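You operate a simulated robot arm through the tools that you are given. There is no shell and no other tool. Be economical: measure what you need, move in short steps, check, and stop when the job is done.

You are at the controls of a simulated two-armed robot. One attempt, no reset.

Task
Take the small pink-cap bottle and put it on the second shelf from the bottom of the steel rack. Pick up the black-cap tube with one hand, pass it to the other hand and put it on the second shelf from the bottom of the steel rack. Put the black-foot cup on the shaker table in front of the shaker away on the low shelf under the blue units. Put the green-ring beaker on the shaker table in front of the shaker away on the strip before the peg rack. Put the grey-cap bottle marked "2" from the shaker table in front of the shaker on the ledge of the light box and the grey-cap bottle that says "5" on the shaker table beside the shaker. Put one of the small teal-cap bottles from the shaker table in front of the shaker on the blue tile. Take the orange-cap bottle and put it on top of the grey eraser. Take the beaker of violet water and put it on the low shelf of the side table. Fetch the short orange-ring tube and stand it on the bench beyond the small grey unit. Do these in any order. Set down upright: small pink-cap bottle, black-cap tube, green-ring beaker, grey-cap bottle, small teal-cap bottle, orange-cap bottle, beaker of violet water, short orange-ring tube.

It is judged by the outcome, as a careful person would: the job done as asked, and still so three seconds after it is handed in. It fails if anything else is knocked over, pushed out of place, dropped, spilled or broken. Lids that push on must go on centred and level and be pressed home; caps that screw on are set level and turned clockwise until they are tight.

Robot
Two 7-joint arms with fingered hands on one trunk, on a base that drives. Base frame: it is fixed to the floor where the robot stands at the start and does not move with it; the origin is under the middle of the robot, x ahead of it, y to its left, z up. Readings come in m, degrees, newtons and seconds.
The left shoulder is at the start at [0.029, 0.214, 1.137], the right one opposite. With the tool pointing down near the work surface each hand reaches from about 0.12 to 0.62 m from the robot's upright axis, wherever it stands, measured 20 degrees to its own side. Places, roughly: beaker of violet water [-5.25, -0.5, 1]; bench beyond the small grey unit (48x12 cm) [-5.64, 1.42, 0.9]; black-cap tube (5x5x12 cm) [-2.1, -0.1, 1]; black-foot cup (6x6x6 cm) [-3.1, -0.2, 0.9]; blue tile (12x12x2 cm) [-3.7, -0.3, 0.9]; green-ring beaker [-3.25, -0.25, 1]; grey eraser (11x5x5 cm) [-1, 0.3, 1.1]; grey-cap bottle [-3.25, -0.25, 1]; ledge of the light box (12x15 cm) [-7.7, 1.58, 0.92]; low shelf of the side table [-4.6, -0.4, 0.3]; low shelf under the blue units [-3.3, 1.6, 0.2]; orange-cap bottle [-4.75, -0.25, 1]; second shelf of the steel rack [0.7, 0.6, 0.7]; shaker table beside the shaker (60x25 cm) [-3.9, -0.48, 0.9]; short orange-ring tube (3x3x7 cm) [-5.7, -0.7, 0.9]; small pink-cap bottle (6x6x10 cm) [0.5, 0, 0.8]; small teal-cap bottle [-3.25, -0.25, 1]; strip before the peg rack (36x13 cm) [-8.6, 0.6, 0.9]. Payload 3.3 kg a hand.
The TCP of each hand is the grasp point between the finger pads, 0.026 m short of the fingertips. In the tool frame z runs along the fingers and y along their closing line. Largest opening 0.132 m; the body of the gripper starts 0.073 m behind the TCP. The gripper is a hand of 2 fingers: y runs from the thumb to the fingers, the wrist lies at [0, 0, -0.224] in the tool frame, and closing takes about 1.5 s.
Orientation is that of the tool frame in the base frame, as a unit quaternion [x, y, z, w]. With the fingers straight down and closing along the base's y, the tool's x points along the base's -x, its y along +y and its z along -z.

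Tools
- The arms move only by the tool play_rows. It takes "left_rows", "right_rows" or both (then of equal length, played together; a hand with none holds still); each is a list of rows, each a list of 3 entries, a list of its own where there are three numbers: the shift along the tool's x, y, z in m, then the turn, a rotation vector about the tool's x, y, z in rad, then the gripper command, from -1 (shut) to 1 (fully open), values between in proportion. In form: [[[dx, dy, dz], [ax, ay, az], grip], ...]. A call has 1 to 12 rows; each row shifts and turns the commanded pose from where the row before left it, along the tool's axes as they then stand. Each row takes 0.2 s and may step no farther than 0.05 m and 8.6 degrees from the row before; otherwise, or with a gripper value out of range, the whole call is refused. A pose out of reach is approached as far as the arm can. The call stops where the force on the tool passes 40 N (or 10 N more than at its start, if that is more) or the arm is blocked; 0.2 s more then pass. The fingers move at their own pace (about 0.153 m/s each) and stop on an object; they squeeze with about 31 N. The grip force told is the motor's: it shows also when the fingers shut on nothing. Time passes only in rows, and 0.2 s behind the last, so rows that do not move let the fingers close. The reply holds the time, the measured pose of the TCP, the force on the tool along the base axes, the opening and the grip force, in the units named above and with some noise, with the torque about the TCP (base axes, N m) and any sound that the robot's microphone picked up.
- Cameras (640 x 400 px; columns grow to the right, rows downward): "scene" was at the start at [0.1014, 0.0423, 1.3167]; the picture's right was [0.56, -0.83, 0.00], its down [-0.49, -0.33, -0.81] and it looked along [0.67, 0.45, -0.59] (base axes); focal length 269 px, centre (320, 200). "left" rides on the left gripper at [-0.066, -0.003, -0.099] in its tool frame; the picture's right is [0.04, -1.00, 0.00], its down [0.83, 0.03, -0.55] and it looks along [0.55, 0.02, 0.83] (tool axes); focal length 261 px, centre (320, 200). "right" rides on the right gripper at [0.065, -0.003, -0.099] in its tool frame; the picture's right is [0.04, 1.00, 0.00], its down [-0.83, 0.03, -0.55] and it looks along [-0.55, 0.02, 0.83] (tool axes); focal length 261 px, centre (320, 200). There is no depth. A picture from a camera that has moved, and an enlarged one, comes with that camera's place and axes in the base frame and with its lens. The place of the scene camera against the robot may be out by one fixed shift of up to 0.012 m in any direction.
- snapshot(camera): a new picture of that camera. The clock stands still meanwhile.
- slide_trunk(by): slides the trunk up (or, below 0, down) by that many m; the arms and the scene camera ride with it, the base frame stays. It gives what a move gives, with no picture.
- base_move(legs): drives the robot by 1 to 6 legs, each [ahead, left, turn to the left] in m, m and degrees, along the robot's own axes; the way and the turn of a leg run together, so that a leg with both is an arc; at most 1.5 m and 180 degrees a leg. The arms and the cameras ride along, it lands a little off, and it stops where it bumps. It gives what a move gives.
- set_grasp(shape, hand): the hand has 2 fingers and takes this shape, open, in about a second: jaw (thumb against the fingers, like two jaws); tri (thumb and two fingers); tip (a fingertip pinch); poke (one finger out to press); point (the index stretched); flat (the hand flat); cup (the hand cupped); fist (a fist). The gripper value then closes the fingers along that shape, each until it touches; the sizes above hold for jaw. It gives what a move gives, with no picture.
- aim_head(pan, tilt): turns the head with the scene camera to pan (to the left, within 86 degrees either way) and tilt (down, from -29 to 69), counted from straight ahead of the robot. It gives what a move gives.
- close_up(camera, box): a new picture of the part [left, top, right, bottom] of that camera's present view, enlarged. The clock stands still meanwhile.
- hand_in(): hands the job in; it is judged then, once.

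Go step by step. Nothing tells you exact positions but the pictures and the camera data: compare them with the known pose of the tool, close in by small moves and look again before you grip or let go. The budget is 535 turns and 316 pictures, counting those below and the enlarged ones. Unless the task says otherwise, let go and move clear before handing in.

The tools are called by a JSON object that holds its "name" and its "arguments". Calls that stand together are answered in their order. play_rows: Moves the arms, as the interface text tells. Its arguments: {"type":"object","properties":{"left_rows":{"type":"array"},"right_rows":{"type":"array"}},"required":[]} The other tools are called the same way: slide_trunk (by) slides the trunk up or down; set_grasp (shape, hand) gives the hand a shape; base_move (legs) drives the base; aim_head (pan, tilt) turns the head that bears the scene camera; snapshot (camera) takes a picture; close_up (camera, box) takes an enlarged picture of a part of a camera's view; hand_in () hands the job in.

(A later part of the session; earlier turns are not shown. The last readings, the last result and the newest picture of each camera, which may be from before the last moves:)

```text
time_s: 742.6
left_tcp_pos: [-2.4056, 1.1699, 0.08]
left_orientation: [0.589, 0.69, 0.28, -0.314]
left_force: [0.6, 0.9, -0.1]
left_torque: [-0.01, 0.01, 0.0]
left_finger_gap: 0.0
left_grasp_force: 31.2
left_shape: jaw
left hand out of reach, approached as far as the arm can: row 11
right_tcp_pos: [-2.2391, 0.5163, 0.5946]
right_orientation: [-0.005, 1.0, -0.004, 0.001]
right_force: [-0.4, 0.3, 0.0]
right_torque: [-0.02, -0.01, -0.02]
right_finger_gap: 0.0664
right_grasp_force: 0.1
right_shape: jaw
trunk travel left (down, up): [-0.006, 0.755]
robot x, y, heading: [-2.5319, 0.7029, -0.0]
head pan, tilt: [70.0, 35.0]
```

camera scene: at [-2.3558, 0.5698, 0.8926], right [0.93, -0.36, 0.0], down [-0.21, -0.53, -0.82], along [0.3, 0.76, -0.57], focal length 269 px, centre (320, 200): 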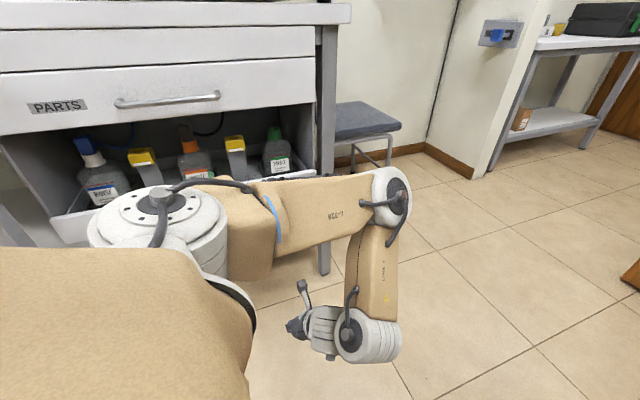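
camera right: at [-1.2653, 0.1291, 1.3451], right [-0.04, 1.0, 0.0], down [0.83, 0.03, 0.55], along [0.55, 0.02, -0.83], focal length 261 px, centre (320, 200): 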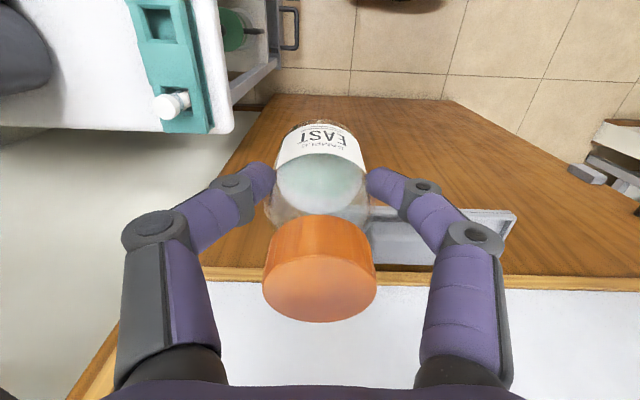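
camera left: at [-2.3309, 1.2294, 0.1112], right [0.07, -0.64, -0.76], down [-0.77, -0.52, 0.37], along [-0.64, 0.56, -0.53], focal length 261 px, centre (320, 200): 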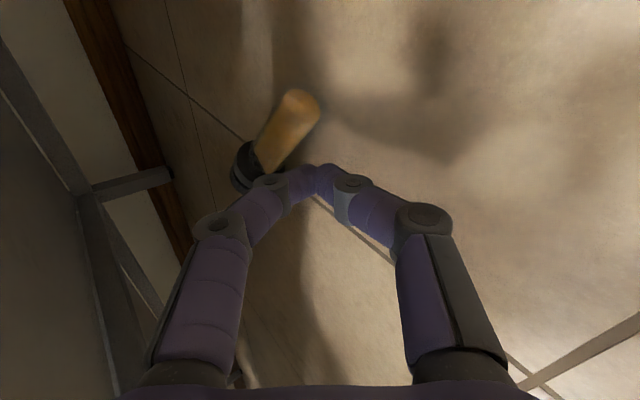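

{"name": "play_rows", "arguments": {"left_rows": [[[0, 0, 0], [-0.009, 0.084, -0.009], -1], [[-0.0229, 0, 0.0194], [0, 0, 0], -1], [[0, 0, 0], [0, 0, 0], -1]]}}

{"name": "base_move", "arguments": {"legs": [[0, 0.16, 0]]}}

{"name": "snapshot", "arguments": {"camera": "left"}}

```text
time_s: 743.4
left_tcp_pos: [-2.416, 1.1691, 0.083]
left_orientation: [0.575, 0.678, 0.309, -0.337]
left_force: [0.8, 0.4, -0.9]
left_torque: [-0.01, 0.0, -0.01]
left_finger_gap: 0.0001
left_grasp_force: 31.5
left_shape: jaw
left hand out of reach, approached as far as the arm can: row 1, 2
right_tcp_pos: [-2.2384, 0.5166, 0.5945]
right_orientation: [-0.004, 1.0, -0.004, 0.001]
right_force: [-0.1, -0.2, -0.4]
right_torque: [0.0, 0.01, 0.01]
right_finger_gap: 0.0665
right_grasp_force: 0.1
right_shape: jaw
trunk travel left (down, up): [-0.006, 0.755]
robot x, y, heading: [-2.5315, 0.7013, -0.1]
head pan, tilt: [70.0, 35.0]
```

```text
time_s: 745.0
left_tcp_pos: [-2.4109, 1.3132, 0.082]
left_orientation: [0.579, 0.677, 0.309, -0.333]
left_force: [-0.6, -0.4, 0.1]
left_torque: [0.0, 0.01, -0.01]
left_finger_gap: 0.0
left_grasp_force: 30.7
left_shape: jaw
right_tcp_pos: [-2.2405, 0.6667, 0.5934]
right_orientation: [-0.002, 1.0, -0.003, 0.001]
right_force: [-0.1, -0.5, -0.4]
right_torque: [0.01, 0.01, 0.0]
right_finger_gap: 0.0664
right_grasp_force: 0.0
right_shape: jaw
trunk travel left (down, up): [-0.006, 0.755]
robot x, y, heading: [-2.5333, 0.8564, -0.2]
head pan, tilt: [70.0, 35.0]
stopped in leg 1: the robot was blocked; the commanded pose is now the measured one
```

```text
68 pictures are left
camera left: at [-2.3974, 1.1955, 0.087], right [-0.99, -0.11, 0.0], down [0.0, 0.04, 1.0], along [-0.11, 0.99, -0.04], focal length 261 px, centre (320, 200)
```

left: 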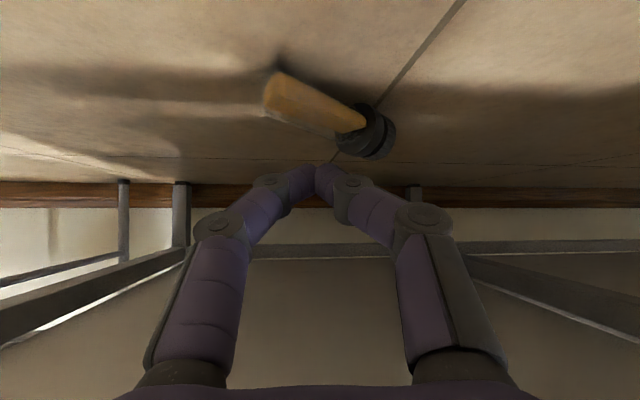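

{"name": "base_move", "arguments": {"legs": [[0, -0.1, 0]]}}

{"name": "play_rows", "arguments": {"left_rows": [[[0, 0, 0], [0, 0, -0.143], -1], [[0, 0, 0], [0, 0, -0.143], -1], [[0, 0, 0], [0, 0, -0.143], -1], [[-0.02, 0.008, 0.018], [0, 0, 0], -1], [[-0.015, 0.005, 0.012], [0, 0, 0], -1], [[0, 0, 0], [0, 0, 0], -1]]}}

```text
time_s: 746.1
left_tcp_pos: [-2.4109, 1.2145, 0.0819]
left_orientation: [0.58, 0.677, 0.308, -0.332]
left_force: [-0.5, 0.2, -0.4]
left_torque: [-0.01, 0.01, -0.03]
left_finger_gap: 0.0
left_grasp_force: 30.4
left_shape: jaw
right_tcp_pos: [-2.2415, 0.5697, 0.5962]
right_orientation: [-0.001, 1.0, -0.004, 0.001]
right_force: [-1.0, 0.3, -0.2]
right_torque: [0.01, -0.01, 0.01]
right_finger_gap: 0.0664
right_grasp_force: 0.1
right_shape: jaw
trunk travel left (down, up): [-0.006, 0.755]
robot x, y, heading: [-2.5335, 0.7559, -0.2]
head pan, tilt: [70.0, 35.0]
```

```text
time_s: 747.5
left_tcp_pos: [-2.3949, 1.2229, 0.0596]
left_orientation: [0.423, 0.785, 0.372, -0.259]
left_force: [-0.6, -1.0, 0.9]
left_torque: [0.01, 0.0, -0.03]
left_finger_gap: 0.0
left_grasp_force: 30.9
left_shape: jaw
left hand out of reach, approached as far as the arm can: row 5
right_tcp_pos: [-2.241, 0.569, 0.5951]
right_orientation: [-0.002, 1.0, -0.005, 0.001]
right_force: [0.3, -0.2, -0.6]
right_torque: [-0.02, 0.05, -0.01]
right_finger_gap: 0.0667
right_grasp_force: 0.1
right_shape: jaw
trunk travel left (down, up): [-0.006, 0.755]
robot x, y, heading: [-2.5316, 0.7562, -0.5]
head pan, tilt: [70.0, 35.0]
```

{"name": "play_rows", "arguments": {"left_rows": [[[0.017, -0.0286, 0.003], [0, 0, 0], -1], [[0.017, -0.0286, 0.003], [0, 0, 0], -1], [[0.017, -0.0286, 0.003], [0, 0, 0], -1], [[0, 0, 0], [0, 0, 0], -1]]}}

{"name": "base_move", "arguments": {"legs": [[0.11, 0, 0.5], [0, 0.15, 0]]}}

{"name": "snapshot", "arguments": {"camera": "left"}}

```text
time_s: 748.7
left_tcp_pos: [-2.4282, 1.241, 0.0653]
left_orientation: [0.395, 0.792, 0.409, -0.223]
left_force: [-0.8, -0.5, -0.1]
left_torque: [0.03, 0.02, 0.0]
left_finger_gap: 0.0
left_grasp_force: 31.1
left_shape: jaw
right_tcp_pos: [-2.2427, 0.5678, 0.5947]
right_orientation: [-0.001, 1.0, -0.003, 0.001]
right_force: [0.4, 0.2, -0.2]
right_torque: [0.0, -0.03, 0.01]
right_finger_gap: 0.0667
right_grasp_force: 0.1
right_shape: jaw
trunk travel left (down, up): [-0.006, 0.755]
robot x, y, heading: [-2.533, 0.7572, -0.2]
head pan, tilt: [70.0, 35.0]
stopped in row 4 (left hand): the arm was blocked; the commanded pose is now the measured one
```

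```text
time_s: 751.1
left_tcp_pos: [-2.3338, 1.3578, 0.0676]
left_orientation: [0.373, 0.802, 0.406, -0.231]
left_force: [-0.6, 0.2, -1.2]
left_torque: [0.0, 0.02, 0.02]
left_finger_gap: 0.0002
left_grasp_force: 31.0
left_shape: jaw
right_tcp_pos: [-2.1053, 0.6926, 0.5961]
right_orientation: [-0.009, 1.0, 0.003, 0.025]
right_force: [96.1, 0.4, -31.9]
right_torque: [0.14, 8.08, 0.52]
right_finger_gap: 0.0661
right_grasp_force: 0.1
right_shape: jaw
trunk travel left (down, up): [-0.006, 0.755]
robot x, y, heading: [-2.4157, 0.8724, 2.2]
head pan, tilt: [70.0, 35.0]
stopped in leg 2: the force on the tool passed its limit at 75 N (the readings are from after the stop); the commanded pose is now the measured one
```

```text
67 pictures are left
camera left: at [-2.2889, 1.2491, 0.0768], right [-0.81, -0.37, -0.45], down [-0.45, -0.1, 0.89], along [-0.38, 0.92, -0.09], focal length 261 px, centre (320, 200)
```

left: 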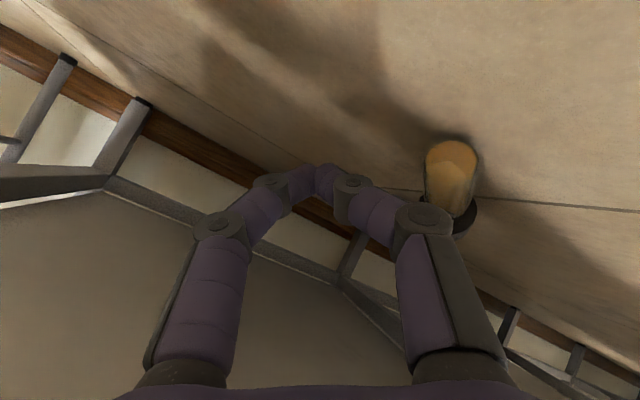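

The right hand bumped my own left forearm; I move it away. The left hand now gets deep enough (y 1.358). I then shift to bring the tip behind the tube's end.

{"name": "play_rows", "arguments": {"right_rows": [[[0.02, -0.04, -0.01], [0, 0, 0], 0], [[0.02, -0.04, -0.01], [0, 0, 0], 0], [[0.02, -0.04, 0], [0, 0, 0], 0], [[0.02, -0.03, 0], [0, 0, 0], 0]]}}

{"name": "base_move", "arguments": {"legs": [[0, 0.045, -2]]}}

{"name": "snapshot", "arguments": {"camera": "left"}}

```text
time_s: 751.5
left_tcp_pos: [-2.3305, 1.3581, 0.0666]
left_orientation: [0.374, 0.802, 0.407, -0.229]
left_force: [-0.6, -0.2, 0.5]
left_torque: [0.0, 0.0, 0.02]
left_finger_gap: 0.0
left_grasp_force: 31.2
left_shape: jaw
right_tcp_pos: [-2.1011, 0.6822, 0.6051]
right_orientation: [-0.001, 1.0, 0.003, 0.031]
right_force: [19.2, -4.9, 0.5]
right_torque: [0.52, 2.38, 0.51]
right_finger_gap: 0.0662
right_grasp_force: 0.1
right_shape: jaw
right hand out of reach, approached as far as the arm can: row 1
trunk travel left (down, up): [-0.006, 0.755]
robot x, y, heading: [-2.4108, 0.8747, 2.2]
head pan, tilt: [70.0, 35.0]
stopped in row 1 (right hand): the force on the tool passed its limit at 182 N (the readings are from after the stop); the commanded pose is now the measured one
```

```text
time_s: 752.5
left_tcp_pos: [-2.3383, 1.3542, 0.0647]
left_orientation: [0.36, 0.808, 0.405, -0.23]
left_force: [0.5, 0.1, -0.7]
left_torque: [-0.04, 0.03, 0.0]
left_finger_gap: 0.0
left_grasp_force: 30.8
left_shape: jaw
right_tcp_pos: [-2.0904, 0.683, 0.6063]
right_orientation: [-0.009, 0.999, 0.004, 0.042]
right_force: [29.6, 3.4, -13.8]
right_torque: [-0.32, 2.04, -0.12]
right_finger_gap: 0.0662
right_grasp_force: 0.1
right_shape: jaw
trunk travel left (down, up): [-0.006, 0.755]
robot x, y, heading: [-2.4103, 0.8646, 3.9]
head pan, tilt: [70.0, 35.0]
stopped in leg 1: the force on the tool passed its limit at 61 N (the readings are from after the stop); the commanded pose is now the measured one
```

```text
66 pictures are left
camera left: at [-2.2905, 1.2456, 0.0767], right [-0.79, -0.4, -0.46], down [-0.46, -0.11, 0.88], along [-0.4, 0.91, -0.09], focal length 261 px, centre (320, 200)
```

left: 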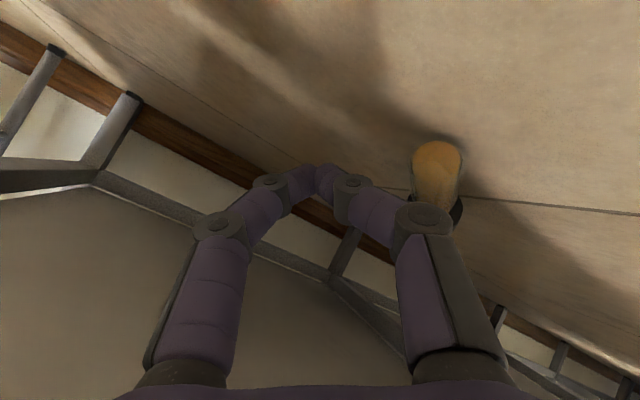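

{"name": "play_rows", "arguments": {"right_rows": [[[-0.03, 0, 0], [0, 0, 0], 0], [[-0.03, -0.01, 0], [0, 0, 0], 0], [[-0.02, -0.04, 0], [0, 0, 0], 0], [[0, -0.045, 0], [0, 0, 0], 0], [[0, -0.045, 0], [0, 0, 0], 0], [[0, -0.045, 0], [0, 0, 0], 0]]}}

{"name": "aim_head", "arguments": {"pan": 40, "tilt": 45}}

{"name": "snapshot", "arguments": {"camera": "scene"}}

```text
time_s: 753.9
left_tcp_pos: [-2.3399, 1.3554, 0.0664]
left_orientation: [0.359, 0.807, 0.405, -0.234]
left_force: [0.1, -0.5, 0.4]
left_torque: [0.03, -0.02, -0.01]
left_finger_gap: 0.0
left_grasp_force: 31.1
left_shape: jaw
right_tcp_pos: [-1.989, 0.5323, 0.572]
right_orientation: [-0.011, 0.999, 0.005, 0.038]
right_force: [0.4, -0.2, 0.4]
right_torque: [0.0, 0.01, 0.03]
right_finger_gap: 0.0665
right_grasp_force: 0.1
right_shape: jaw
right hand out of reach, approached as far as the arm can: row 5, 6
trunk travel left (down, up): [-0.006, 0.755]
robot x, y, heading: [-2.4112, 0.8667, 3.8]
head pan, tilt: [70.0, 35.0]
```

```text
time_s: 754.8
left_tcp_pos: [-2.3395, 1.3563, 0.0663]
left_orientation: [0.359, 0.808, 0.405, -0.234]
left_force: [-0.7, 0.0, -0.1]
left_torque: [0.01, 0.0, -0.02]
left_finger_gap: 0.0002
left_grasp_force: 30.9
left_shape: jaw
right_tcp_pos: [-1.9879, 0.5335, 0.5732]
right_orientation: [-0.011, 0.999, 0.005, 0.038]
right_force: [-0.7, -0.9, -0.2]
right_torque: [-0.02, 0.0, 0.03]
right_finger_gap: 0.0662
right_grasp_force: 0.0
right_shape: jaw
trunk travel left (down, up): [-0.006, 0.755]
robot x, y, heading: [-2.4119, 0.867, 4.1]
head pan, tilt: [40.0, 45.0]
```

```text
65 pictures are left
camera scene: at [-2.1992, 0.9187, 0.8759], right [0.69, -0.72, -0.01], down [-0.52, -0.48, -0.71], along [0.5, 0.5, -0.71], focal length 269 px, centre (320, 200)
```

scene: 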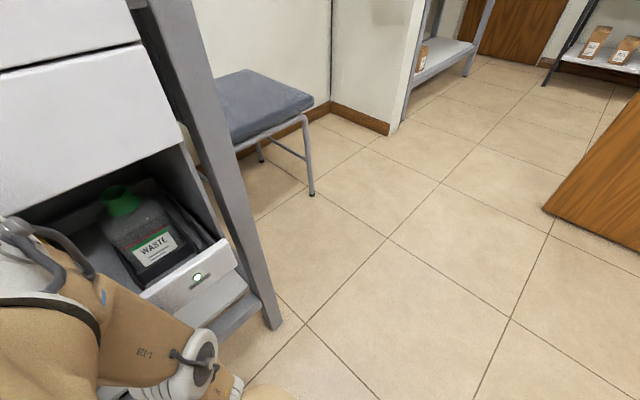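

{"name": "play_rows", "arguments": {"left_rows": [[[0.0201, -0.0111, 0.0143], [0, 0, 0], -1], [[0.0201, -0.0111, 0.0143], [0, 0, 0], -1], [[0, 0, 0], [0, 0, 0], -1]]}}

{"name": "snapshot", "arguments": {"camera": "left"}}

```text
time_s: 755.8
left_tcp_pos: [-2.3721, 1.3599, 0.0581]
left_orientation: [0.362, 0.816, 0.395, -0.216]
left_force: [1.3, 0.9, -0.7]
left_torque: [-0.02, -0.02, 0.0]
left_finger_gap: 0.0
left_grasp_force: 30.3
left_shape: jaw
right_tcp_pos: [-1.9915, 0.529, 0.5752]
right_orientation: [-0.008, 0.999, 0.004, 0.041]
right_force: [0.1, 0.2, -0.4]
right_torque: [0.0, 0.0, -0.01]
right_finger_gap: 0.0665
right_grasp_force: 0.0
right_shape: jaw
trunk travel left (down, up): [-0.006, 0.755]
robot x, y, heading: [-2.4118, 0.8619, 3.7]
head pan, tilt: [40.0, 45.0]
stopped in row 3 (left hand): the arm was blocked; the commanded pose is now the measured one
```

```text
64 pictures are left
camera left: at [-2.3253, 1.251, 0.0734], right [-0.79, -0.41, -0.46], down [-0.47, -0.08, 0.88], along [-0.39, 0.91, -0.13], focal length 261 px, centre (320, 200)
```

left: 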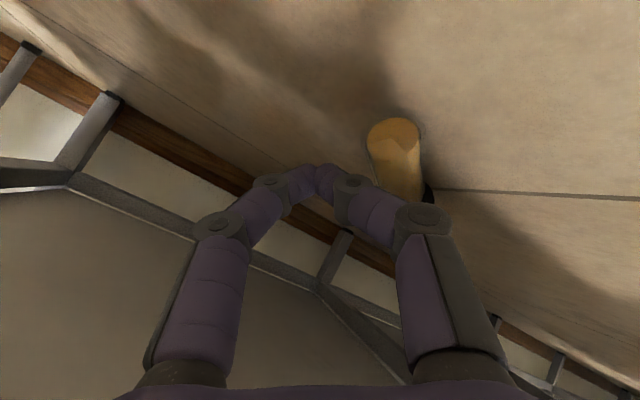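

The tip is already slightly behind the tube's end. I lower it and sweep toward -x/-y to roll the tube outward.

{"name": "play_rows", "arguments": {"left_rows": [[[-0.009, -0.007, 0.0083], [0, 0, 0], -1], [[-0.009, -0.007, 0.0083], [0, 0, 0], -1], [[0.0172, -0.025, -0.002], [0, 0, 0], -1], [[0.0172, -0.025, -0.002], [0, 0, 0], -1], [[0, 0, 0], [0, 0, 0], -1]]}}

{"name": "snapshot", "arguments": {"camera": "left"}}

```text
time_s: 757.2
left_tcp_pos: [-2.3487, 1.3782, 0.0527]
left_orientation: [0.362, 0.806, 0.431, -0.182]
left_force: [-0.5, -0.2, -0.3]
left_torque: [-0.04, 0.0, 0.04]
left_finger_gap: 0.0
left_grasp_force: 30.9
left_shape: jaw
left hand out of reach, approached as far as the arm can: row 2, 4
right_tcp_pos: [-2.0061, 0.5286, 0.5766]
right_orientation: [0.012, 0.999, 0.007, 0.044]
right_force: [-0.2, -0.4, -0.1]
right_torque: [0.03, -0.02, 0.01]
right_finger_gap: 0.0662
right_grasp_force: 0.1
right_shape: jaw
trunk travel left (down, up): [-0.006, 0.755]
robot x, y, heading: [-2.4088, 0.8852, 1.3]
head pan, tilt: [40.0, 45.0]
stopped in row 5 (left hand): the arm was blocked; the commanded pose is now the measured one
```

```text
63 pictures are left
camera left: at [-2.3082, 1.2675, 0.0676], right [-0.77, -0.35, -0.54], down [-0.54, -0.09, 0.83], along [-0.34, 0.93, -0.12], focal length 261 px, centre (320, 200)
```

left: 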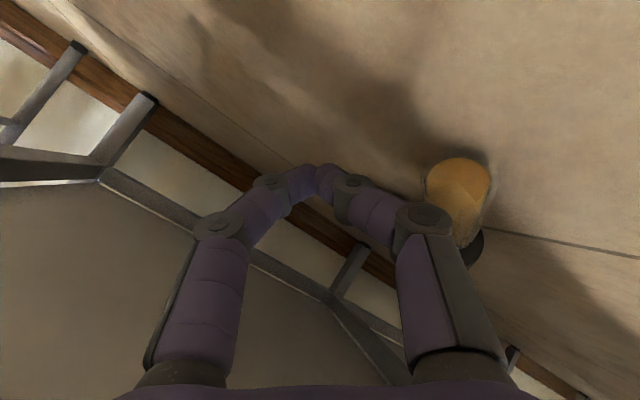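

{"name": "play_rows", "arguments": {"left_rows": [[[0.004, 0.003, -0.005], [0, 0, 0], -1]]}}

{"name": "base_move", "arguments": {"legs": [[-0.06, 0.005, -1.3]]}}

{"name": "snapshot", "arguments": {"camera": "left"}}

```text
time_s: 757.6
left_tcp_pos: [-2.3517, 1.3759, 0.0579]
left_orientation: [0.349, 0.811, 0.433, -0.18]
left_force: [0.3, -0.9, 0.5]
left_torque: [-0.02, 0.03, -0.07]
left_finger_gap: 0.0002
left_grasp_force: 31.2
left_shape: jaw
right_tcp_pos: [-2.0036, 0.5268, 0.5749]
right_orientation: [0.007, 0.999, 0.005, 0.042]
right_force: [0.6, 0.5, -0.5]
right_torque: [-0.04, 0.05, -0.01]
right_finger_gap: 0.0662
right_grasp_force: 0.1
right_shape: jaw
trunk travel left (down, up): [-0.006, 0.755]
robot x, y, heading: [-2.4112, 0.875, 1.9]
head pan, tilt: [40.0, 45.0]
```

```text
time_s: 758.3
left_tcp_pos: [-2.3493, 1.3736, 0.0569]
left_orientation: [0.357, 0.809, 0.433, -0.175]
left_force: [-0.6, 0.5, -0.2]
left_torque: [0.01, 0.02, -0.02]
left_finger_gap: 0.0
left_grasp_force: 30.9
left_shape: jaw
right_tcp_pos: [-2.0081, 0.5235, 0.5761]
right_orientation: [0.009, 0.999, 0.005, 0.042]
right_force: [0.0, 0.0, -0.5]
right_torque: [0.02, 0.0, 0.03]
right_finger_gap: 0.0661
right_grasp_force: 0.0
right_shape: jaw
trunk travel left (down, up): [-0.006, 0.755]
robot x, y, heading: [-2.4176, 0.876, 1.5]
head pan, tilt: [40.0, 45.0]
stopped in leg 1: the robot was blocked; the commanded pose is now the measured one
```

```text
62 pictures are left
camera left: at [-2.3088, 1.2633, 0.0721], right [-0.76, -0.35, -0.55], down [-0.56, -0.09, 0.82], along [-0.34, 0.93, -0.13], focal length 261 px, centre (320, 200)
```

left: 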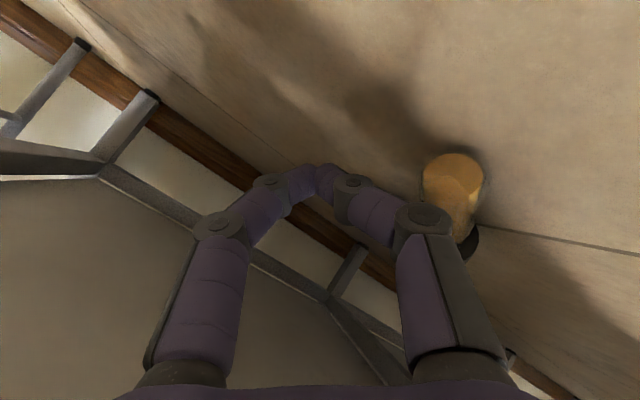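

{"name": "base_move", "arguments": {"legs": [[0, -0.07, -1.5], [-0.06, 0, 0], [0, 0.05, 0]]}}

{"name": "snapshot", "arguments": {"camera": "left"}}

```text
time_s: 760.6
left_tcp_pos: [-2.3925, 1.3463, 0.0591]
left_orientation: [0.366, 0.801, 0.443, -0.166]
left_force: [0.6, -0.7, -0.4]
left_torque: [0.02, 0.0, -0.01]
left_finger_gap: 0.0
left_grasp_force: 31.2
left_shape: jaw
right_tcp_pos: [-2.0824, 0.4855, 0.5786]
right_orientation: [0.023, 0.999, 0.005, 0.046]
right_force: [0.6, -0.1, 0.4]
right_torque: [0.02, 0.02, 0.0]
right_finger_gap: 0.0662
right_grasp_force: 0.0
right_shape: jaw
trunk travel left (down, up): [-0.006, 0.755]
robot x, y, heading: [-2.4715, 0.8505, -0.3]
head pan, tilt: [40.0, 45.0]
stopped in leg 3: the robot was blocked; the commanded pose is now the measured one
```

```text
61 pictures are left
camera left: at [-2.356, 1.2354, 0.0744], right [-0.76, -0.32, -0.56], down [-0.57, -0.08, 0.82], along [-0.31, 0.94, -0.12], focal length 261 px, centre (320, 200)
```

left: 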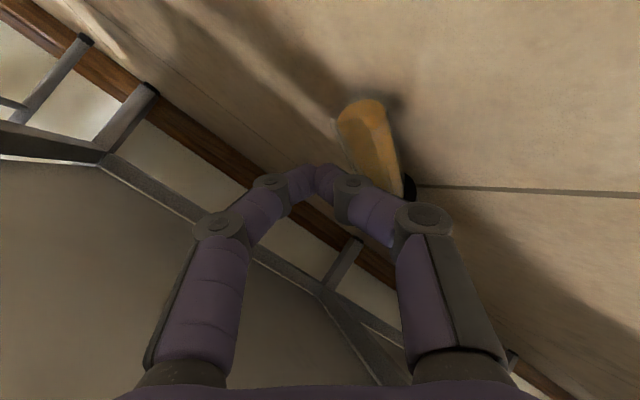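

{"name": "play_rows", "arguments": {"left_rows": [[[0, 0, 0], [-0.081, 0.088, 0.007], -1], [[-0.0118, -0.0118, 0.011], [0, 0, 0], -1], [[0.0088, 0.0068, 0.0165], [0, 0, 0], -1], [[0.0088, 0.0068, 0.0165], [0, 0, 0], -1], [[0, 0, 0], [0, 0, 0], -1]]}}

{"name": "snapshot", "arguments": {"camera": "left"}}

```text
time_s: 761.7
left_tcp_pos: [-2.3977, 1.3402, 0.0429]
left_orientation: [0.379, 0.811, 0.414, -0.166]
left_force: [-3.4, -6.8, 35.1]
left_torque: [0.34, -0.18, 0.04]
left_finger_gap: 0.0001
left_grasp_force: 31.1
left_shape: jaw
left hand out of reach, approached as far as the arm can: row 1, 2, 4
right_tcp_pos: [-2.0806, 0.4852, 0.5792]
right_orientation: [0.024, 0.999, 0.005, 0.045]
right_force: [0.0, 1.1, -0.6]
right_torque: [0.01, 0.03, 0.01]
right_finger_gap: 0.0664
right_grasp_force: 0.1
right_shape: jaw
trunk travel left (down, up): [-0.006, 0.755]
robot x, y, heading: [-2.4717, 0.8476, -0.2]
head pan, tilt: [40.0, 45.0]
stopped in row 5 (left hand): the force on the tool passed its limit at 43 N (the readings are from after the stop); the commanded pose is now the measured one
```

```text
60 pictures are left
camera left: at [-2.3615, 1.2282, 0.0615], right [-0.78, -0.35, -0.52], down [-0.55, -0.03, 0.84], along [-0.31, 0.94, -0.17], focal length 261 px, centre (320, 200)
```

left: 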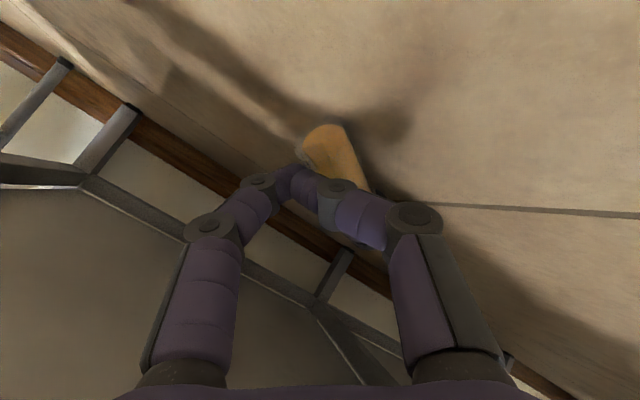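

The fingertips are now pressing on the tube (35 N). I drag it toward me by driving right.

{"name": "base_move", "arguments": {"legs": [[0, -0.1, 0]]}}

{"name": "snapshot", "arguments": {"camera": "left"}}

```text
time_s: 762.8
left_tcp_pos: [-2.4002, 1.2387, 0.0404]
left_orientation: [0.377, 0.813, 0.413, -0.166]
left_force: [0.0, 0.6, -0.1]
left_torque: [0.03, -0.01, -0.02]
left_finger_gap: 0.0
left_grasp_force: 30.9
left_shape: jaw
right_tcp_pos: [-2.0791, 0.388, 0.5792]
right_orientation: [0.021, 0.999, 0.004, 0.045]
right_force: [0.0, -0.3, 0.0]
right_torque: [-0.01, 0.01, 0.02]
right_finger_gap: 0.0659
right_grasp_force: 0.0
right_shape: jaw
trunk travel left (down, up): [-0.006, 0.755]
robot x, y, heading: [-2.4745, 0.7467, 0.0]
head pan, tilt: [40.0, 45.0]
```

```text
59 pictures are left
camera left: at [-2.3621, 1.1281, 0.0606], right [-0.77, -0.36, -0.52], down [-0.55, -0.03, 0.84], along [-0.31, 0.93, -0.17], focal length 261 px, centre (320, 200)
```

left: 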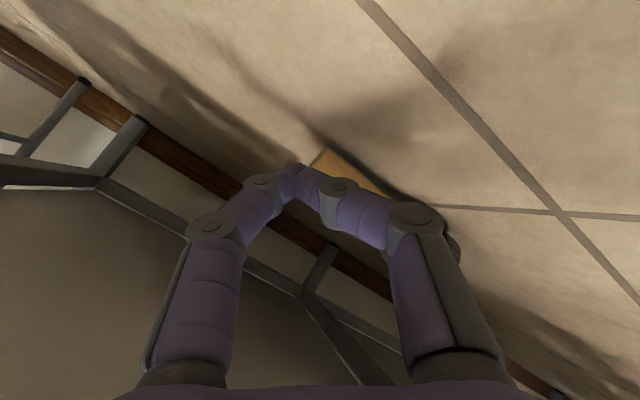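

It worked — the tube rolled out about 10 cm and turned; its cap is now near (-2.46, 1.23). I repeat: raise, go over, press, drag.

{"name": "play_rows", "arguments": {"left_rows": [[[0.0174, 0.0164, -0.0182], [0, 0, 0], -1]]}}

{"name": "base_move", "arguments": {"legs": [[-0.03, 0.045, 0]]}}

{"name": "play_rows", "arguments": {"left_rows": [[[-0.0145, -0.0137, 0.0152], [0, 0, 0], -1], [[-0.008, -0.0075, 0.0083], [0, 0, 0], -1], [[0, 0, 0], [0, 0, 0], -1]]}}

{"name": "base_move", "arguments": {"legs": [[0, -0.14, 0]]}}

{"name": "snapshot", "arguments": {"camera": "left"}}

```text
time_s: 763.2
left_tcp_pos: [-2.4051, 1.2369, 0.059]
left_orientation: [0.382, 0.814, 0.404, -0.168]
left_force: [0.6, -0.4, 0.3]
left_torque: [-0.01, 0.0, 0.02]
left_finger_gap: 0.0
left_grasp_force: 30.4
left_shape: jaw
right_tcp_pos: [-2.0795, 0.3918, 0.5746]
right_orientation: [0.021, 0.999, -0.002, 0.04]
right_force: [-0.3, 0.3, -0.6]
right_torque: [-0.02, 0.0, 0.0]
right_finger_gap: 0.0662
right_grasp_force: 0.1
right_shape: jaw
trunk travel left (down, up): [-0.006, 0.755]
robot x, y, heading: [-2.4733, 0.7442, 0.2]
head pan, tilt: [40.0, 45.0]
```

```text
time_s: 764.1
left_tcp_pos: [-2.4318, 1.283, 0.0638]
left_orientation: [0.379, 0.815, 0.407, -0.166]
left_force: [0.5, -0.9, -0.2]
left_torque: [0.03, 0.0, 0.0]
left_finger_gap: 0.0001
left_grasp_force: 31.0
left_shape: jaw
right_tcp_pos: [-2.1093, 0.4376, 0.5797]
right_orientation: [0.022, 0.999, -0.002, 0.043]
right_force: [0.2, -0.5, -0.2]
right_torque: [0.0, -0.02, 0.0]
right_finger_gap: 0.0662
right_grasp_force: 0.0
right_shape: jaw
trunk travel left (down, up): [-0.006, 0.755]
robot x, y, heading: [-2.5075, 0.7918, -0.1]
head pan, tilt: [40.0, 45.0]
```

```text
time_s: 765.0
left_tcp_pos: [-2.4382, 1.2823, 0.0419]
left_orientation: [0.38, 0.811, 0.41, -0.173]
left_force: [5.7, 2.5, 24.6]
left_torque: [0.36, -0.25, -0.03]
left_finger_gap: 0.0002
left_grasp_force: 30.9
left_shape: jaw
left hand out of reach, approached as far as the arm can: row 2
right_tcp_pos: [-2.1099, 0.4319, 0.5813]
right_orientation: [0.023, 0.999, 0.005, 0.047]
right_force: [-0.3, 0.2, 0.5]
right_torque: [0.01, 0.0, 0.01]
right_finger_gap: 0.0665
right_grasp_force: 0.1
right_shape: jaw
trunk travel left (down, up): [-0.006, 0.755]
robot x, y, heading: [-2.5009, 0.7913, 0.1]
head pan, tilt: [40.0, 45.0]
```

```text
time_s: 765.8
left_tcp_pos: [-2.4376, 1.2519, 0.0444]
left_orientation: [0.381, 0.808, 0.415, -0.172]
left_force: [2.8, 1.3, 14.3]
left_torque: [0.4, -0.22, -0.03]
left_finger_gap: 0.0001
left_grasp_force: 30.5
left_shape: jaw
right_tcp_pos: [-2.1108, 0.4003, 0.5814]
right_orientation: [0.022, 0.999, 0.005, 0.046]
right_force: [-0.3, 0.0, 0.4]
right_torque: [-0.01, 0.01, -0.01]
right_finger_gap: 0.0662
right_grasp_force: 0.0
right_shape: jaw
trunk travel left (down, up): [-0.006, 0.755]
robot x, y, heading: [-2.5061, 0.7644, 0.4]
head pan, tilt: [40.0, 45.0]
stopped in leg 1: the force on the tool passed its limit at 44 N (the readings are from after the stop); the commanded pose is now the measured one
```

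```text
58 pictures are left
camera left: at [-2.4007, 1.141, 0.063], right [-0.78, -0.35, -0.51], down [-0.54, -0.04, 0.84], along [-0.31, 0.94, -0.16], focal length 261 px, centre (320, 200)
```

left: 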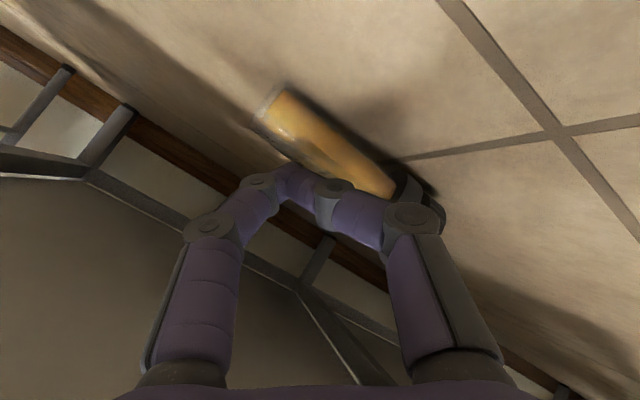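

The finger is across the tube's body. I keep dragging in short strokes.

{"name": "base_move", "arguments": {"legs": [[0, -0.1, 0]]}}

{"name": "base_move", "arguments": {"legs": [[0, -0.06, 0]]}}

{"name": "snapshot", "arguments": {"camera": "left"}}

```text
time_s: 767.0
left_tcp_pos: [-2.4385, 1.1506, 0.0433]
left_orientation: [0.38, 0.809, 0.413, -0.173]
left_force: [1.0, 0.4, 0.5]
left_torque: [0.01, 0.03, -0.01]
left_finger_gap: 0.0
left_grasp_force: 30.9
left_shape: jaw
right_tcp_pos: [-2.1104, 0.2994, 0.5817]
right_orientation: [0.021, 0.999, 0.005, 0.046]
right_force: [-1.0, -0.5, 0.1]
right_torque: [-0.01, -0.01, 0.01]
right_finger_gap: 0.066
right_grasp_force: 0.1
right_shape: jaw
trunk travel left (down, up): [-0.006, 0.755]
robot x, y, heading: [-2.5067, 0.6598, 0.2]
head pan, tilt: [40.0, 45.0]
```

```text
time_s: 768.0
left_tcp_pos: [-2.4378, 1.0905, 0.0437]
left_orientation: [0.381, 0.809, 0.413, -0.172]
left_force: [-0.2, 0.2, -0.6]
left_torque: [-0.01, 0.0, 0.0]
left_finger_gap: 0.0
left_grasp_force: 31.0
left_shape: jaw
right_tcp_pos: [-2.1099, 0.2385, 0.5814]
right_orientation: [0.021, 0.999, 0.005, 0.046]
right_force: [-0.2, 0.7, -0.4]
right_torque: [0.0, -0.02, -0.02]
right_finger_gap: 0.0661
right_grasp_force: 0.0
right_shape: jaw
trunk travel left (down, up): [-0.006, 0.755]
robot x, y, heading: [-2.5035, 0.6045, -0.3]
head pan, tilt: [40.0, 45.0]
```

```text
57 pictures are left
camera left: at [-2.4009, 0.979, 0.0626], right [-0.78, -0.35, -0.51], down [-0.54, -0.04, 0.84], along [-0.31, 0.94, -0.16], focal length 261 px, centre (320, 200)
```

left: 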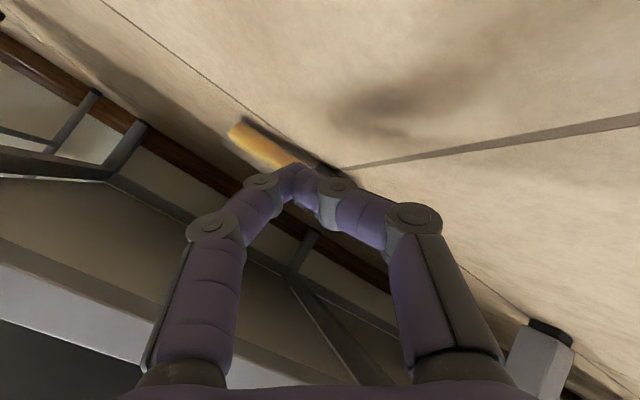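

Good progress: the tube now lies from (-2.38, 1.225) to its cap (-2.44, 1.13). One more stroke.

{"name": "play_rows", "arguments": {"left_rows": [[[0.0174, 0.0164, -0.0182], [0, 0, 0], -1]]}}

{"name": "base_move", "arguments": {"legs": [[0.035, 0.105, 0]]}}

{"name": "play_rows", "arguments": {"left_rows": [[[-0.0145, -0.0137, 0.0152], [0, 0, 0], -1], [[-0.008, -0.0075, 0.0083], [0, 0, 0], -1], [[0, 0, 0], [0, 0, 0], -1]]}}

{"name": "base_move", "arguments": {"legs": [[0, -0.12, 0]]}}

{"name": "base_move", "arguments": {"legs": [[0, -0.12, 0]]}}

{"name": "snapshot", "arguments": {"camera": "left"}}

```text
time_s: 768.4
left_tcp_pos: [-2.4376, 1.0946, 0.0642]
left_orientation: [0.381, 0.809, 0.412, -0.174]
left_force: [-0.2, 0.2, 0.4]
left_torque: [0.01, 0.02, -0.02]
left_finger_gap: 0.0001
left_grasp_force: 30.6
left_shape: jaw
right_tcp_pos: [-2.1076, 0.2441, 0.5756]
right_orientation: [0.02, 0.999, -0.001, 0.04]
right_force: [0.2, -0.5, 0.1]
right_torque: [-0.01, -0.02, -0.03]
right_finger_gap: 0.0663
right_grasp_force: 0.1
right_shape: jaw
trunk travel left (down, up): [-0.006, 0.755]
robot x, y, heading: [-2.5074, 0.6027, 0.3]
head pan, tilt: [40.0, 45.0]
```

```text
time_s: 769.6
left_tcp_pos: [-2.404, 1.1946, 0.0657]
left_orientation: [0.384, 0.811, 0.406, -0.174]
left_force: [-0.5, -0.2, -0.6]
left_torque: [-0.03, -0.01, 0.01]
left_finger_gap: 0.0
left_grasp_force: 30.7
left_shape: jaw
right_tcp_pos: [-2.0726, 0.3512, 0.5809]
right_orientation: [0.021, 0.999, -0.002, 0.044]
right_force: [0.0, -0.1, 0.8]
right_torque: [0.03, 0.0, 0.01]
right_finger_gap: 0.0662
right_grasp_force: 0.1
right_shape: jaw
trunk travel left (down, up): [-0.006, 0.755]
robot x, y, heading: [-2.469, 0.7054, 0.3]
head pan, tilt: [40.0, 45.0]
```

```text
time_s: 770.4
left_tcp_pos: [-2.4082, 1.2005, 0.0503]
left_orientation: [0.381, 0.807, 0.414, -0.177]
left_force: [0.0, -0.3, 0.2]
left_torque: [-0.02, -0.04, 0.0]
left_finger_gap: 0.0
left_grasp_force: 30.9
left_shape: jaw
left hand out of reach, approached as far as the arm can: row 2
right_tcp_pos: [-2.0767, 0.3454, 0.5813]
right_orientation: [0.022, 0.999, 0.004, 0.046]
right_force: [-1.1, 0.5, -0.1]
right_torque: [-0.01, 0.0, 0.02]
right_finger_gap: 0.0663
right_grasp_force: 0.0
right_shape: jaw
trunk travel left (down, up): [-0.006, 0.755]
robot x, y, heading: [-2.4725, 0.706, -0.1]
head pan, tilt: [40.0, 45.0]
```

```text
time_s: 771.6
left_tcp_pos: [-2.4076, 1.0814, 0.0502]
left_orientation: [0.38, 0.807, 0.416, -0.177]
left_force: [-0.3, 0.6, -0.5]
left_torque: [0.04, 0.0, -0.02]
left_finger_gap: 0.0
left_grasp_force: 31.0
left_shape: jaw
right_tcp_pos: [-2.0751, 0.2246, 0.5806]
right_orientation: [0.021, 0.999, 0.004, 0.047]
right_force: [-0.1, -0.1, -0.1]
right_torque: [-0.01, -0.01, 0.04]
right_finger_gap: 0.0665
right_grasp_force: 0.0
right_shape: jaw
trunk travel left (down, up): [-0.006, 0.755]
robot x, y, heading: [-2.4685, 0.5847, -0.0]
head pan, tilt: [40.0, 45.0]
```

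```text
time_s: 772.6
left_tcp_pos: [-2.4112, 1.0309, 0.0466]
left_orientation: [0.377, 0.811, 0.412, -0.175]
left_force: [0.3, 0.3, 0.5]
left_torque: [-0.01, 0.03, 0.03]
left_finger_gap: 0.0
left_grasp_force: 31.1
left_shape: jaw
right_tcp_pos: [-2.0758, 0.1796, 0.5796]
right_orientation: [0.025, 0.999, 0.009, 0.038]
right_force: [0.1, -0.3, -0.5]
right_torque: [-0.02, 0.0, 0.0]
right_finger_gap: 0.0658
right_grasp_force: 0.0
right_shape: jaw
trunk travel left (down, up): [-0.006, 0.755]
robot x, y, heading: [-2.4714, 0.5359, 0.9]
head pan, tilt: [40.0, 45.0]
stopped in leg 1: the robot was blocked; the commanded pose is now the measured one
```

```text
56 pictures are left
camera left: at [-2.3733, 0.9205, 0.0659], right [-0.78, -0.36, -0.51], down [-0.53, -0.04, 0.84], along [-0.32, 0.93, -0.16], focal length 261 px, centre (320, 200)
```

left: 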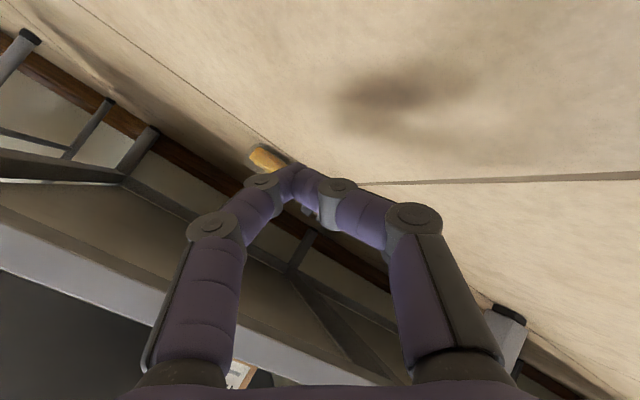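

That stroke missed (not pressed low enough). I'll press on the thicker cap instead; first I pull the right hand in.

{"name": "play_rows", "arguments": {"right_rows": [[[0, 0.03, -0.02], [0, 0, 0], 0], [[0, 0.03, -0.02], [0, 0, 0], 0], [[0, 0.03, 0], [0, 0, 0], 0]], "left_rows": [[[0.0145, 0.0137, -0.0152], [0, 0, 0], -1], [[0, 0, 0], [0, 0, 0], -1], [[0, 0, 0], [0, 0, 0], -1]]}}

{"name": "base_move", "arguments": {"legs": [[-0.034, 0.1, -1]]}}

{"name": "snapshot", "arguments": {"camera": "left"}}

```text
time_s: 773.4
left_tcp_pos: [-2.4163, 1.0264, 0.0643]
left_orientation: [0.381, 0.812, 0.404, -0.181]
left_force: [-0.7, -1.2, -0.3]
left_torque: [0.02, -0.01, 0.01]
left_finger_gap: 0.0
left_grasp_force: 31.7
left_shape: jaw
right_tcp_pos: [-2.0685, 0.2715, 0.6125]
right_orientation: [0.026, 0.999, 0.007, 0.031]
right_force: [0.2, 0.2, 0.3]
right_torque: [0.02, 0.0, -0.03]
right_finger_gap: 0.0662
right_grasp_force: 0.1
right_shape: jaw
trunk travel left (down, up): [-0.006, 0.755]
robot x, y, heading: [-2.466, 0.5332, 0.7]
head pan, tilt: [40.0, 45.0]
```

```text
time_s: 774.6
left_tcp_pos: [-2.4403, 1.1279, 0.0673]
left_orientation: [0.385, 0.808, 0.409, -0.176]
left_force: [-0.4, -0.6, 0.6]
left_torque: [0.03, -0.02, 0.01]
left_finger_gap: 0.0
left_grasp_force: 31.4
left_shape: jaw
right_tcp_pos: [-2.1079, 0.3662, 0.6155]
right_orientation: [0.032, 0.999, 0.007, 0.031]
right_force: [0.8, 0.2, 0.0]
right_torque: [0.0, -0.03, 0.01]
right_finger_gap: 0.0662
right_grasp_force: 0.0
right_shape: jaw
trunk travel left (down, up): [-0.006, 0.755]
robot x, y, heading: [-2.5022, 0.6362, -0.1]
head pan, tilt: [40.0, 45.0]
```

```text
55 pictures are left
camera left: at [-2.4034, 1.0177, 0.0852], right [-0.79, -0.35, -0.5], down [-0.53, -0.03, 0.85], along [-0.31, 0.94, -0.16], focal length 261 px, centre (320, 200)
```

left: 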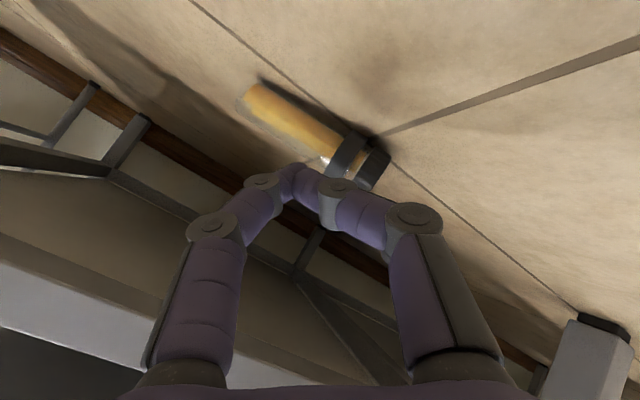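

{"name": "base_move", "arguments": {"legs": [[-0.02, 0.055, 0]]}}

{"name": "play_rows", "arguments": {"left_rows": [[[-0.0145, -0.0137, 0.0152], [0, 0, 0], -1], [[-0.008, -0.0075, 0.0083], [0, 0, 0], -1], [[0, 0, 0], [0, 0, 0], -1]]}}

{"name": "base_move", "arguments": {"legs": [[0, -0.07, 0]]}}

{"name": "base_move", "arguments": {"legs": [[0, -0.1, 0]]}}

{"name": "snapshot", "arguments": {"camera": "left"}}

```text
time_s: 775.5
left_tcp_pos: [-2.4599, 1.1841, 0.0657]
left_orientation: [0.386, 0.808, 0.409, -0.176]
left_force: [0.6, 0.9, 0.7]
left_torque: [-0.02, 0.0, 0.02]
left_finger_gap: 0.0001
left_grasp_force: 31.1
left_shape: jaw
right_tcp_pos: [-2.129, 0.4222, 0.6162]
right_orientation: [0.033, 0.999, 0.006, 0.031]
right_force: [-0.6, -0.1, -0.5]
right_torque: [0.04, 0.0, 0.03]
right_finger_gap: 0.066
right_grasp_force: 0.1
right_shape: jaw
trunk travel left (down, up): [-0.006, 0.755]
robot x, y, heading: [-2.526, 0.6911, -0.3]
head pan, tilt: [40.0, 45.0]
```

```text
time_s: 776.4
left_tcp_pos: [-2.4651, 1.1863, 0.0492]
left_orientation: [0.387, 0.804, 0.415, -0.18]
left_force: [-5.0, 2.7, 24.4]
left_torque: [0.3, -0.11, 0.07]
left_finger_gap: 0.0001
left_grasp_force: 30.7
left_shape: jaw
left hand out of reach, approached as far as the arm can: row 2
right_tcp_pos: [-2.1311, 0.4146, 0.6147]
right_orientation: [0.034, 0.999, 0.012, 0.034]
right_force: [0.1, 0.3, -0.2]
right_torque: [0.04, -0.03, 0.0]
right_finger_gap: 0.0662
right_grasp_force: 0.1
right_shape: jaw
trunk travel left (down, up): [-0.006, 0.755]
robot x, y, heading: [-2.5259, 0.6918, -0.3]
head pan, tilt: [40.0, 45.0]
```

```text
time_s: 777.4
left_tcp_pos: [-2.4643, 1.1186, 0.0484]
left_orientation: [0.384, 0.806, 0.414, -0.178]
left_force: [-0.2, 0.2, -0.2]
left_torque: [-0.01, -0.03, -0.03]
left_finger_gap: 0.0
left_grasp_force: 30.4
left_shape: jaw
right_tcp_pos: [-2.1294, 0.3469, 0.6146]
right_orientation: [0.033, 0.999, 0.013, 0.035]
right_force: [0.5, 0.1, 0.2]
right_torque: [0.02, 0.02, 0.0]
right_finger_gap: 0.0661
right_grasp_force: 0.0
right_shape: jaw
trunk travel left (down, up): [-0.006, 0.755]
robot x, y, heading: [-2.5276, 0.6236, 0.2]
head pan, tilt: [40.0, 45.0]
```

```text
time_s: 778.5
left_tcp_pos: [-2.4643, 1.0188, 0.0496]
left_orientation: [0.384, 0.806, 0.414, -0.179]
left_force: [1.0, 0.2, -0.4]
left_torque: [0.0, 0.0, 0.0]
left_finger_gap: 0.0001
left_grasp_force: 31.0
left_shape: jaw
right_tcp_pos: [-2.1295, 0.2478, 0.615]
right_orientation: [0.033, 0.999, 0.013, 0.034]
right_force: [0.5, -0.6, -0.1]
right_torque: [-0.03, -0.02, 0.0]
right_finger_gap: 0.066
right_grasp_force: 0.0
right_shape: jaw
trunk travel left (down, up): [-0.006, 0.755]
robot x, y, heading: [-2.5231, 0.523, -0.1]
head pan, tilt: [40.0, 45.0]
```

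```text
54 pictures are left
camera left: at [-2.4275, 0.9072, 0.0661], right [-0.79, -0.34, -0.5], down [-0.52, -0.04, 0.85], along [-0.31, 0.94, -0.15], focal length 261 px, centre (320, 200)
```

left: 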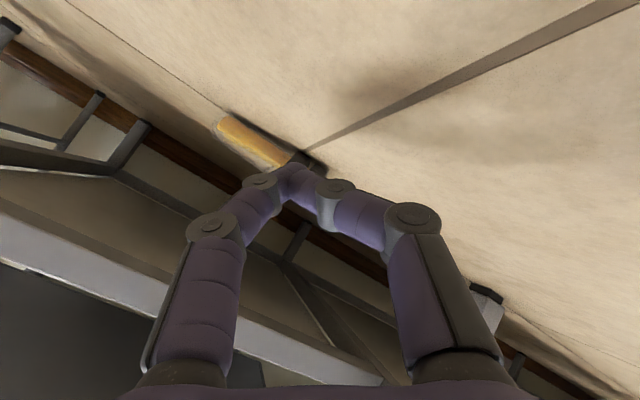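

It came out further (cap about y 1.08). One more stroke.

{"name": "play_rows", "arguments": {"left_rows": [[[0.0145, 0.0137, -0.0152], [0, 0, 0], -1]]}}

{"name": "base_move", "arguments": {"legs": [[0.02, 0.095, 0]]}}

{"name": "play_rows", "arguments": {"left_rows": [[[-0.0145, -0.0137, 0.0152], [0, 0, 0], -1], [[-0.008, -0.0075, 0.0083], [0, 0, 0], -1], [[0, 0, 0], [0, 0, 0], -1]]}}

{"name": "snapshot", "arguments": {"camera": "left"}}

```text
time_s: 778.9
left_tcp_pos: [-2.4653, 1.0215, 0.0664]
left_orientation: [0.384, 0.806, 0.413, -0.18]
left_force: [0.6, -0.1, 0.2]
left_torque: [-0.02, 0.0, -0.01]
left_finger_gap: 0.0
left_grasp_force: 30.9
left_shape: jaw
right_tcp_pos: [-2.1296, 0.2519, 0.6107]
right_orientation: [0.033, 0.999, 0.007, 0.03]
right_force: [0.3, -0.7, -0.2]
right_torque: [0.02, -0.03, 0.03]
right_finger_gap: 0.066
right_grasp_force: 0.1
right_shape: jaw
trunk travel left (down, up): [-0.006, 0.755]
robot x, y, heading: [-2.5267, 0.5205, -0.2]
head pan, tilt: [40.0, 45.0]
```

```text
time_s: 780.0
left_tcp_pos: [-2.4467, 1.111, 0.0663]
left_orientation: [0.387, 0.808, 0.407, -0.178]
left_force: [-0.8, 0.3, 0.3]
left_torque: [0.01, 0.02, -0.01]
left_finger_gap: 0.0003
left_grasp_force: 31.3
left_shape: jaw
right_tcp_pos: [-2.1083, 0.3491, 0.6138]
right_orientation: [0.033, 0.999, 0.007, 0.031]
right_force: [0.5, 0.3, -0.4]
right_torque: [-0.03, -0.01, 0.02]
right_finger_gap: 0.0659
right_grasp_force: 0.0
right_shape: jaw
trunk travel left (down, up): [-0.006, 0.755]
robot x, y, heading: [-2.5057, 0.6188, -0.3]
head pan, tilt: [40.0, 45.0]
```

```text
time_s: 780.8
left_tcp_pos: [-2.4504, 1.1145, 0.049]
left_orientation: [0.386, 0.805, 0.412, -0.182]
left_force: [-0.6, -0.3, 0.8]
left_torque: [-0.01, 0.0, 0.0]
left_finger_gap: 0.0
left_grasp_force: 30.9
left_shape: jaw
left hand out of reach, approached as far as the arm can: row 2
right_tcp_pos: [-2.1091, 0.3429, 0.6166]
right_orientation: [0.033, 0.999, 0.013, 0.034]
right_force: [0.4, 0.5, -0.2]
right_torque: [0.01, -0.01, 0.01]
right_finger_gap: 0.0661
right_grasp_force: 0.1
right_shape: jaw
trunk travel left (down, up): [-0.006, 0.755]
robot x, y, heading: [-2.5038, 0.6169, 0.0]
head pan, tilt: [40.0, 45.0]
```

```text
53 pictures are left
camera left: at [-2.4132, 1.0024, 0.0665], right [-0.8, -0.34, -0.5], down [-0.52, -0.04, 0.86], along [-0.31, 0.94, -0.15], focal length 261 px, centre (320, 200)
```

left: 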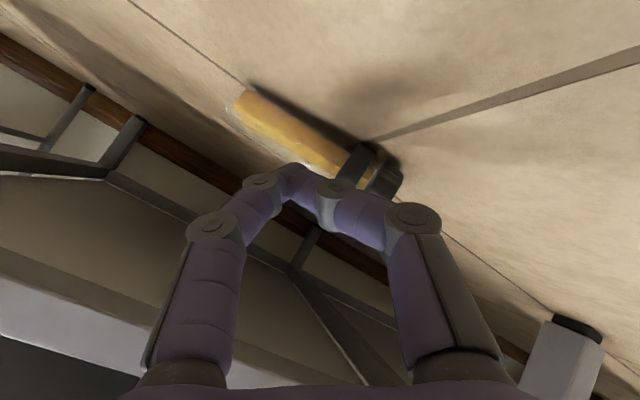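

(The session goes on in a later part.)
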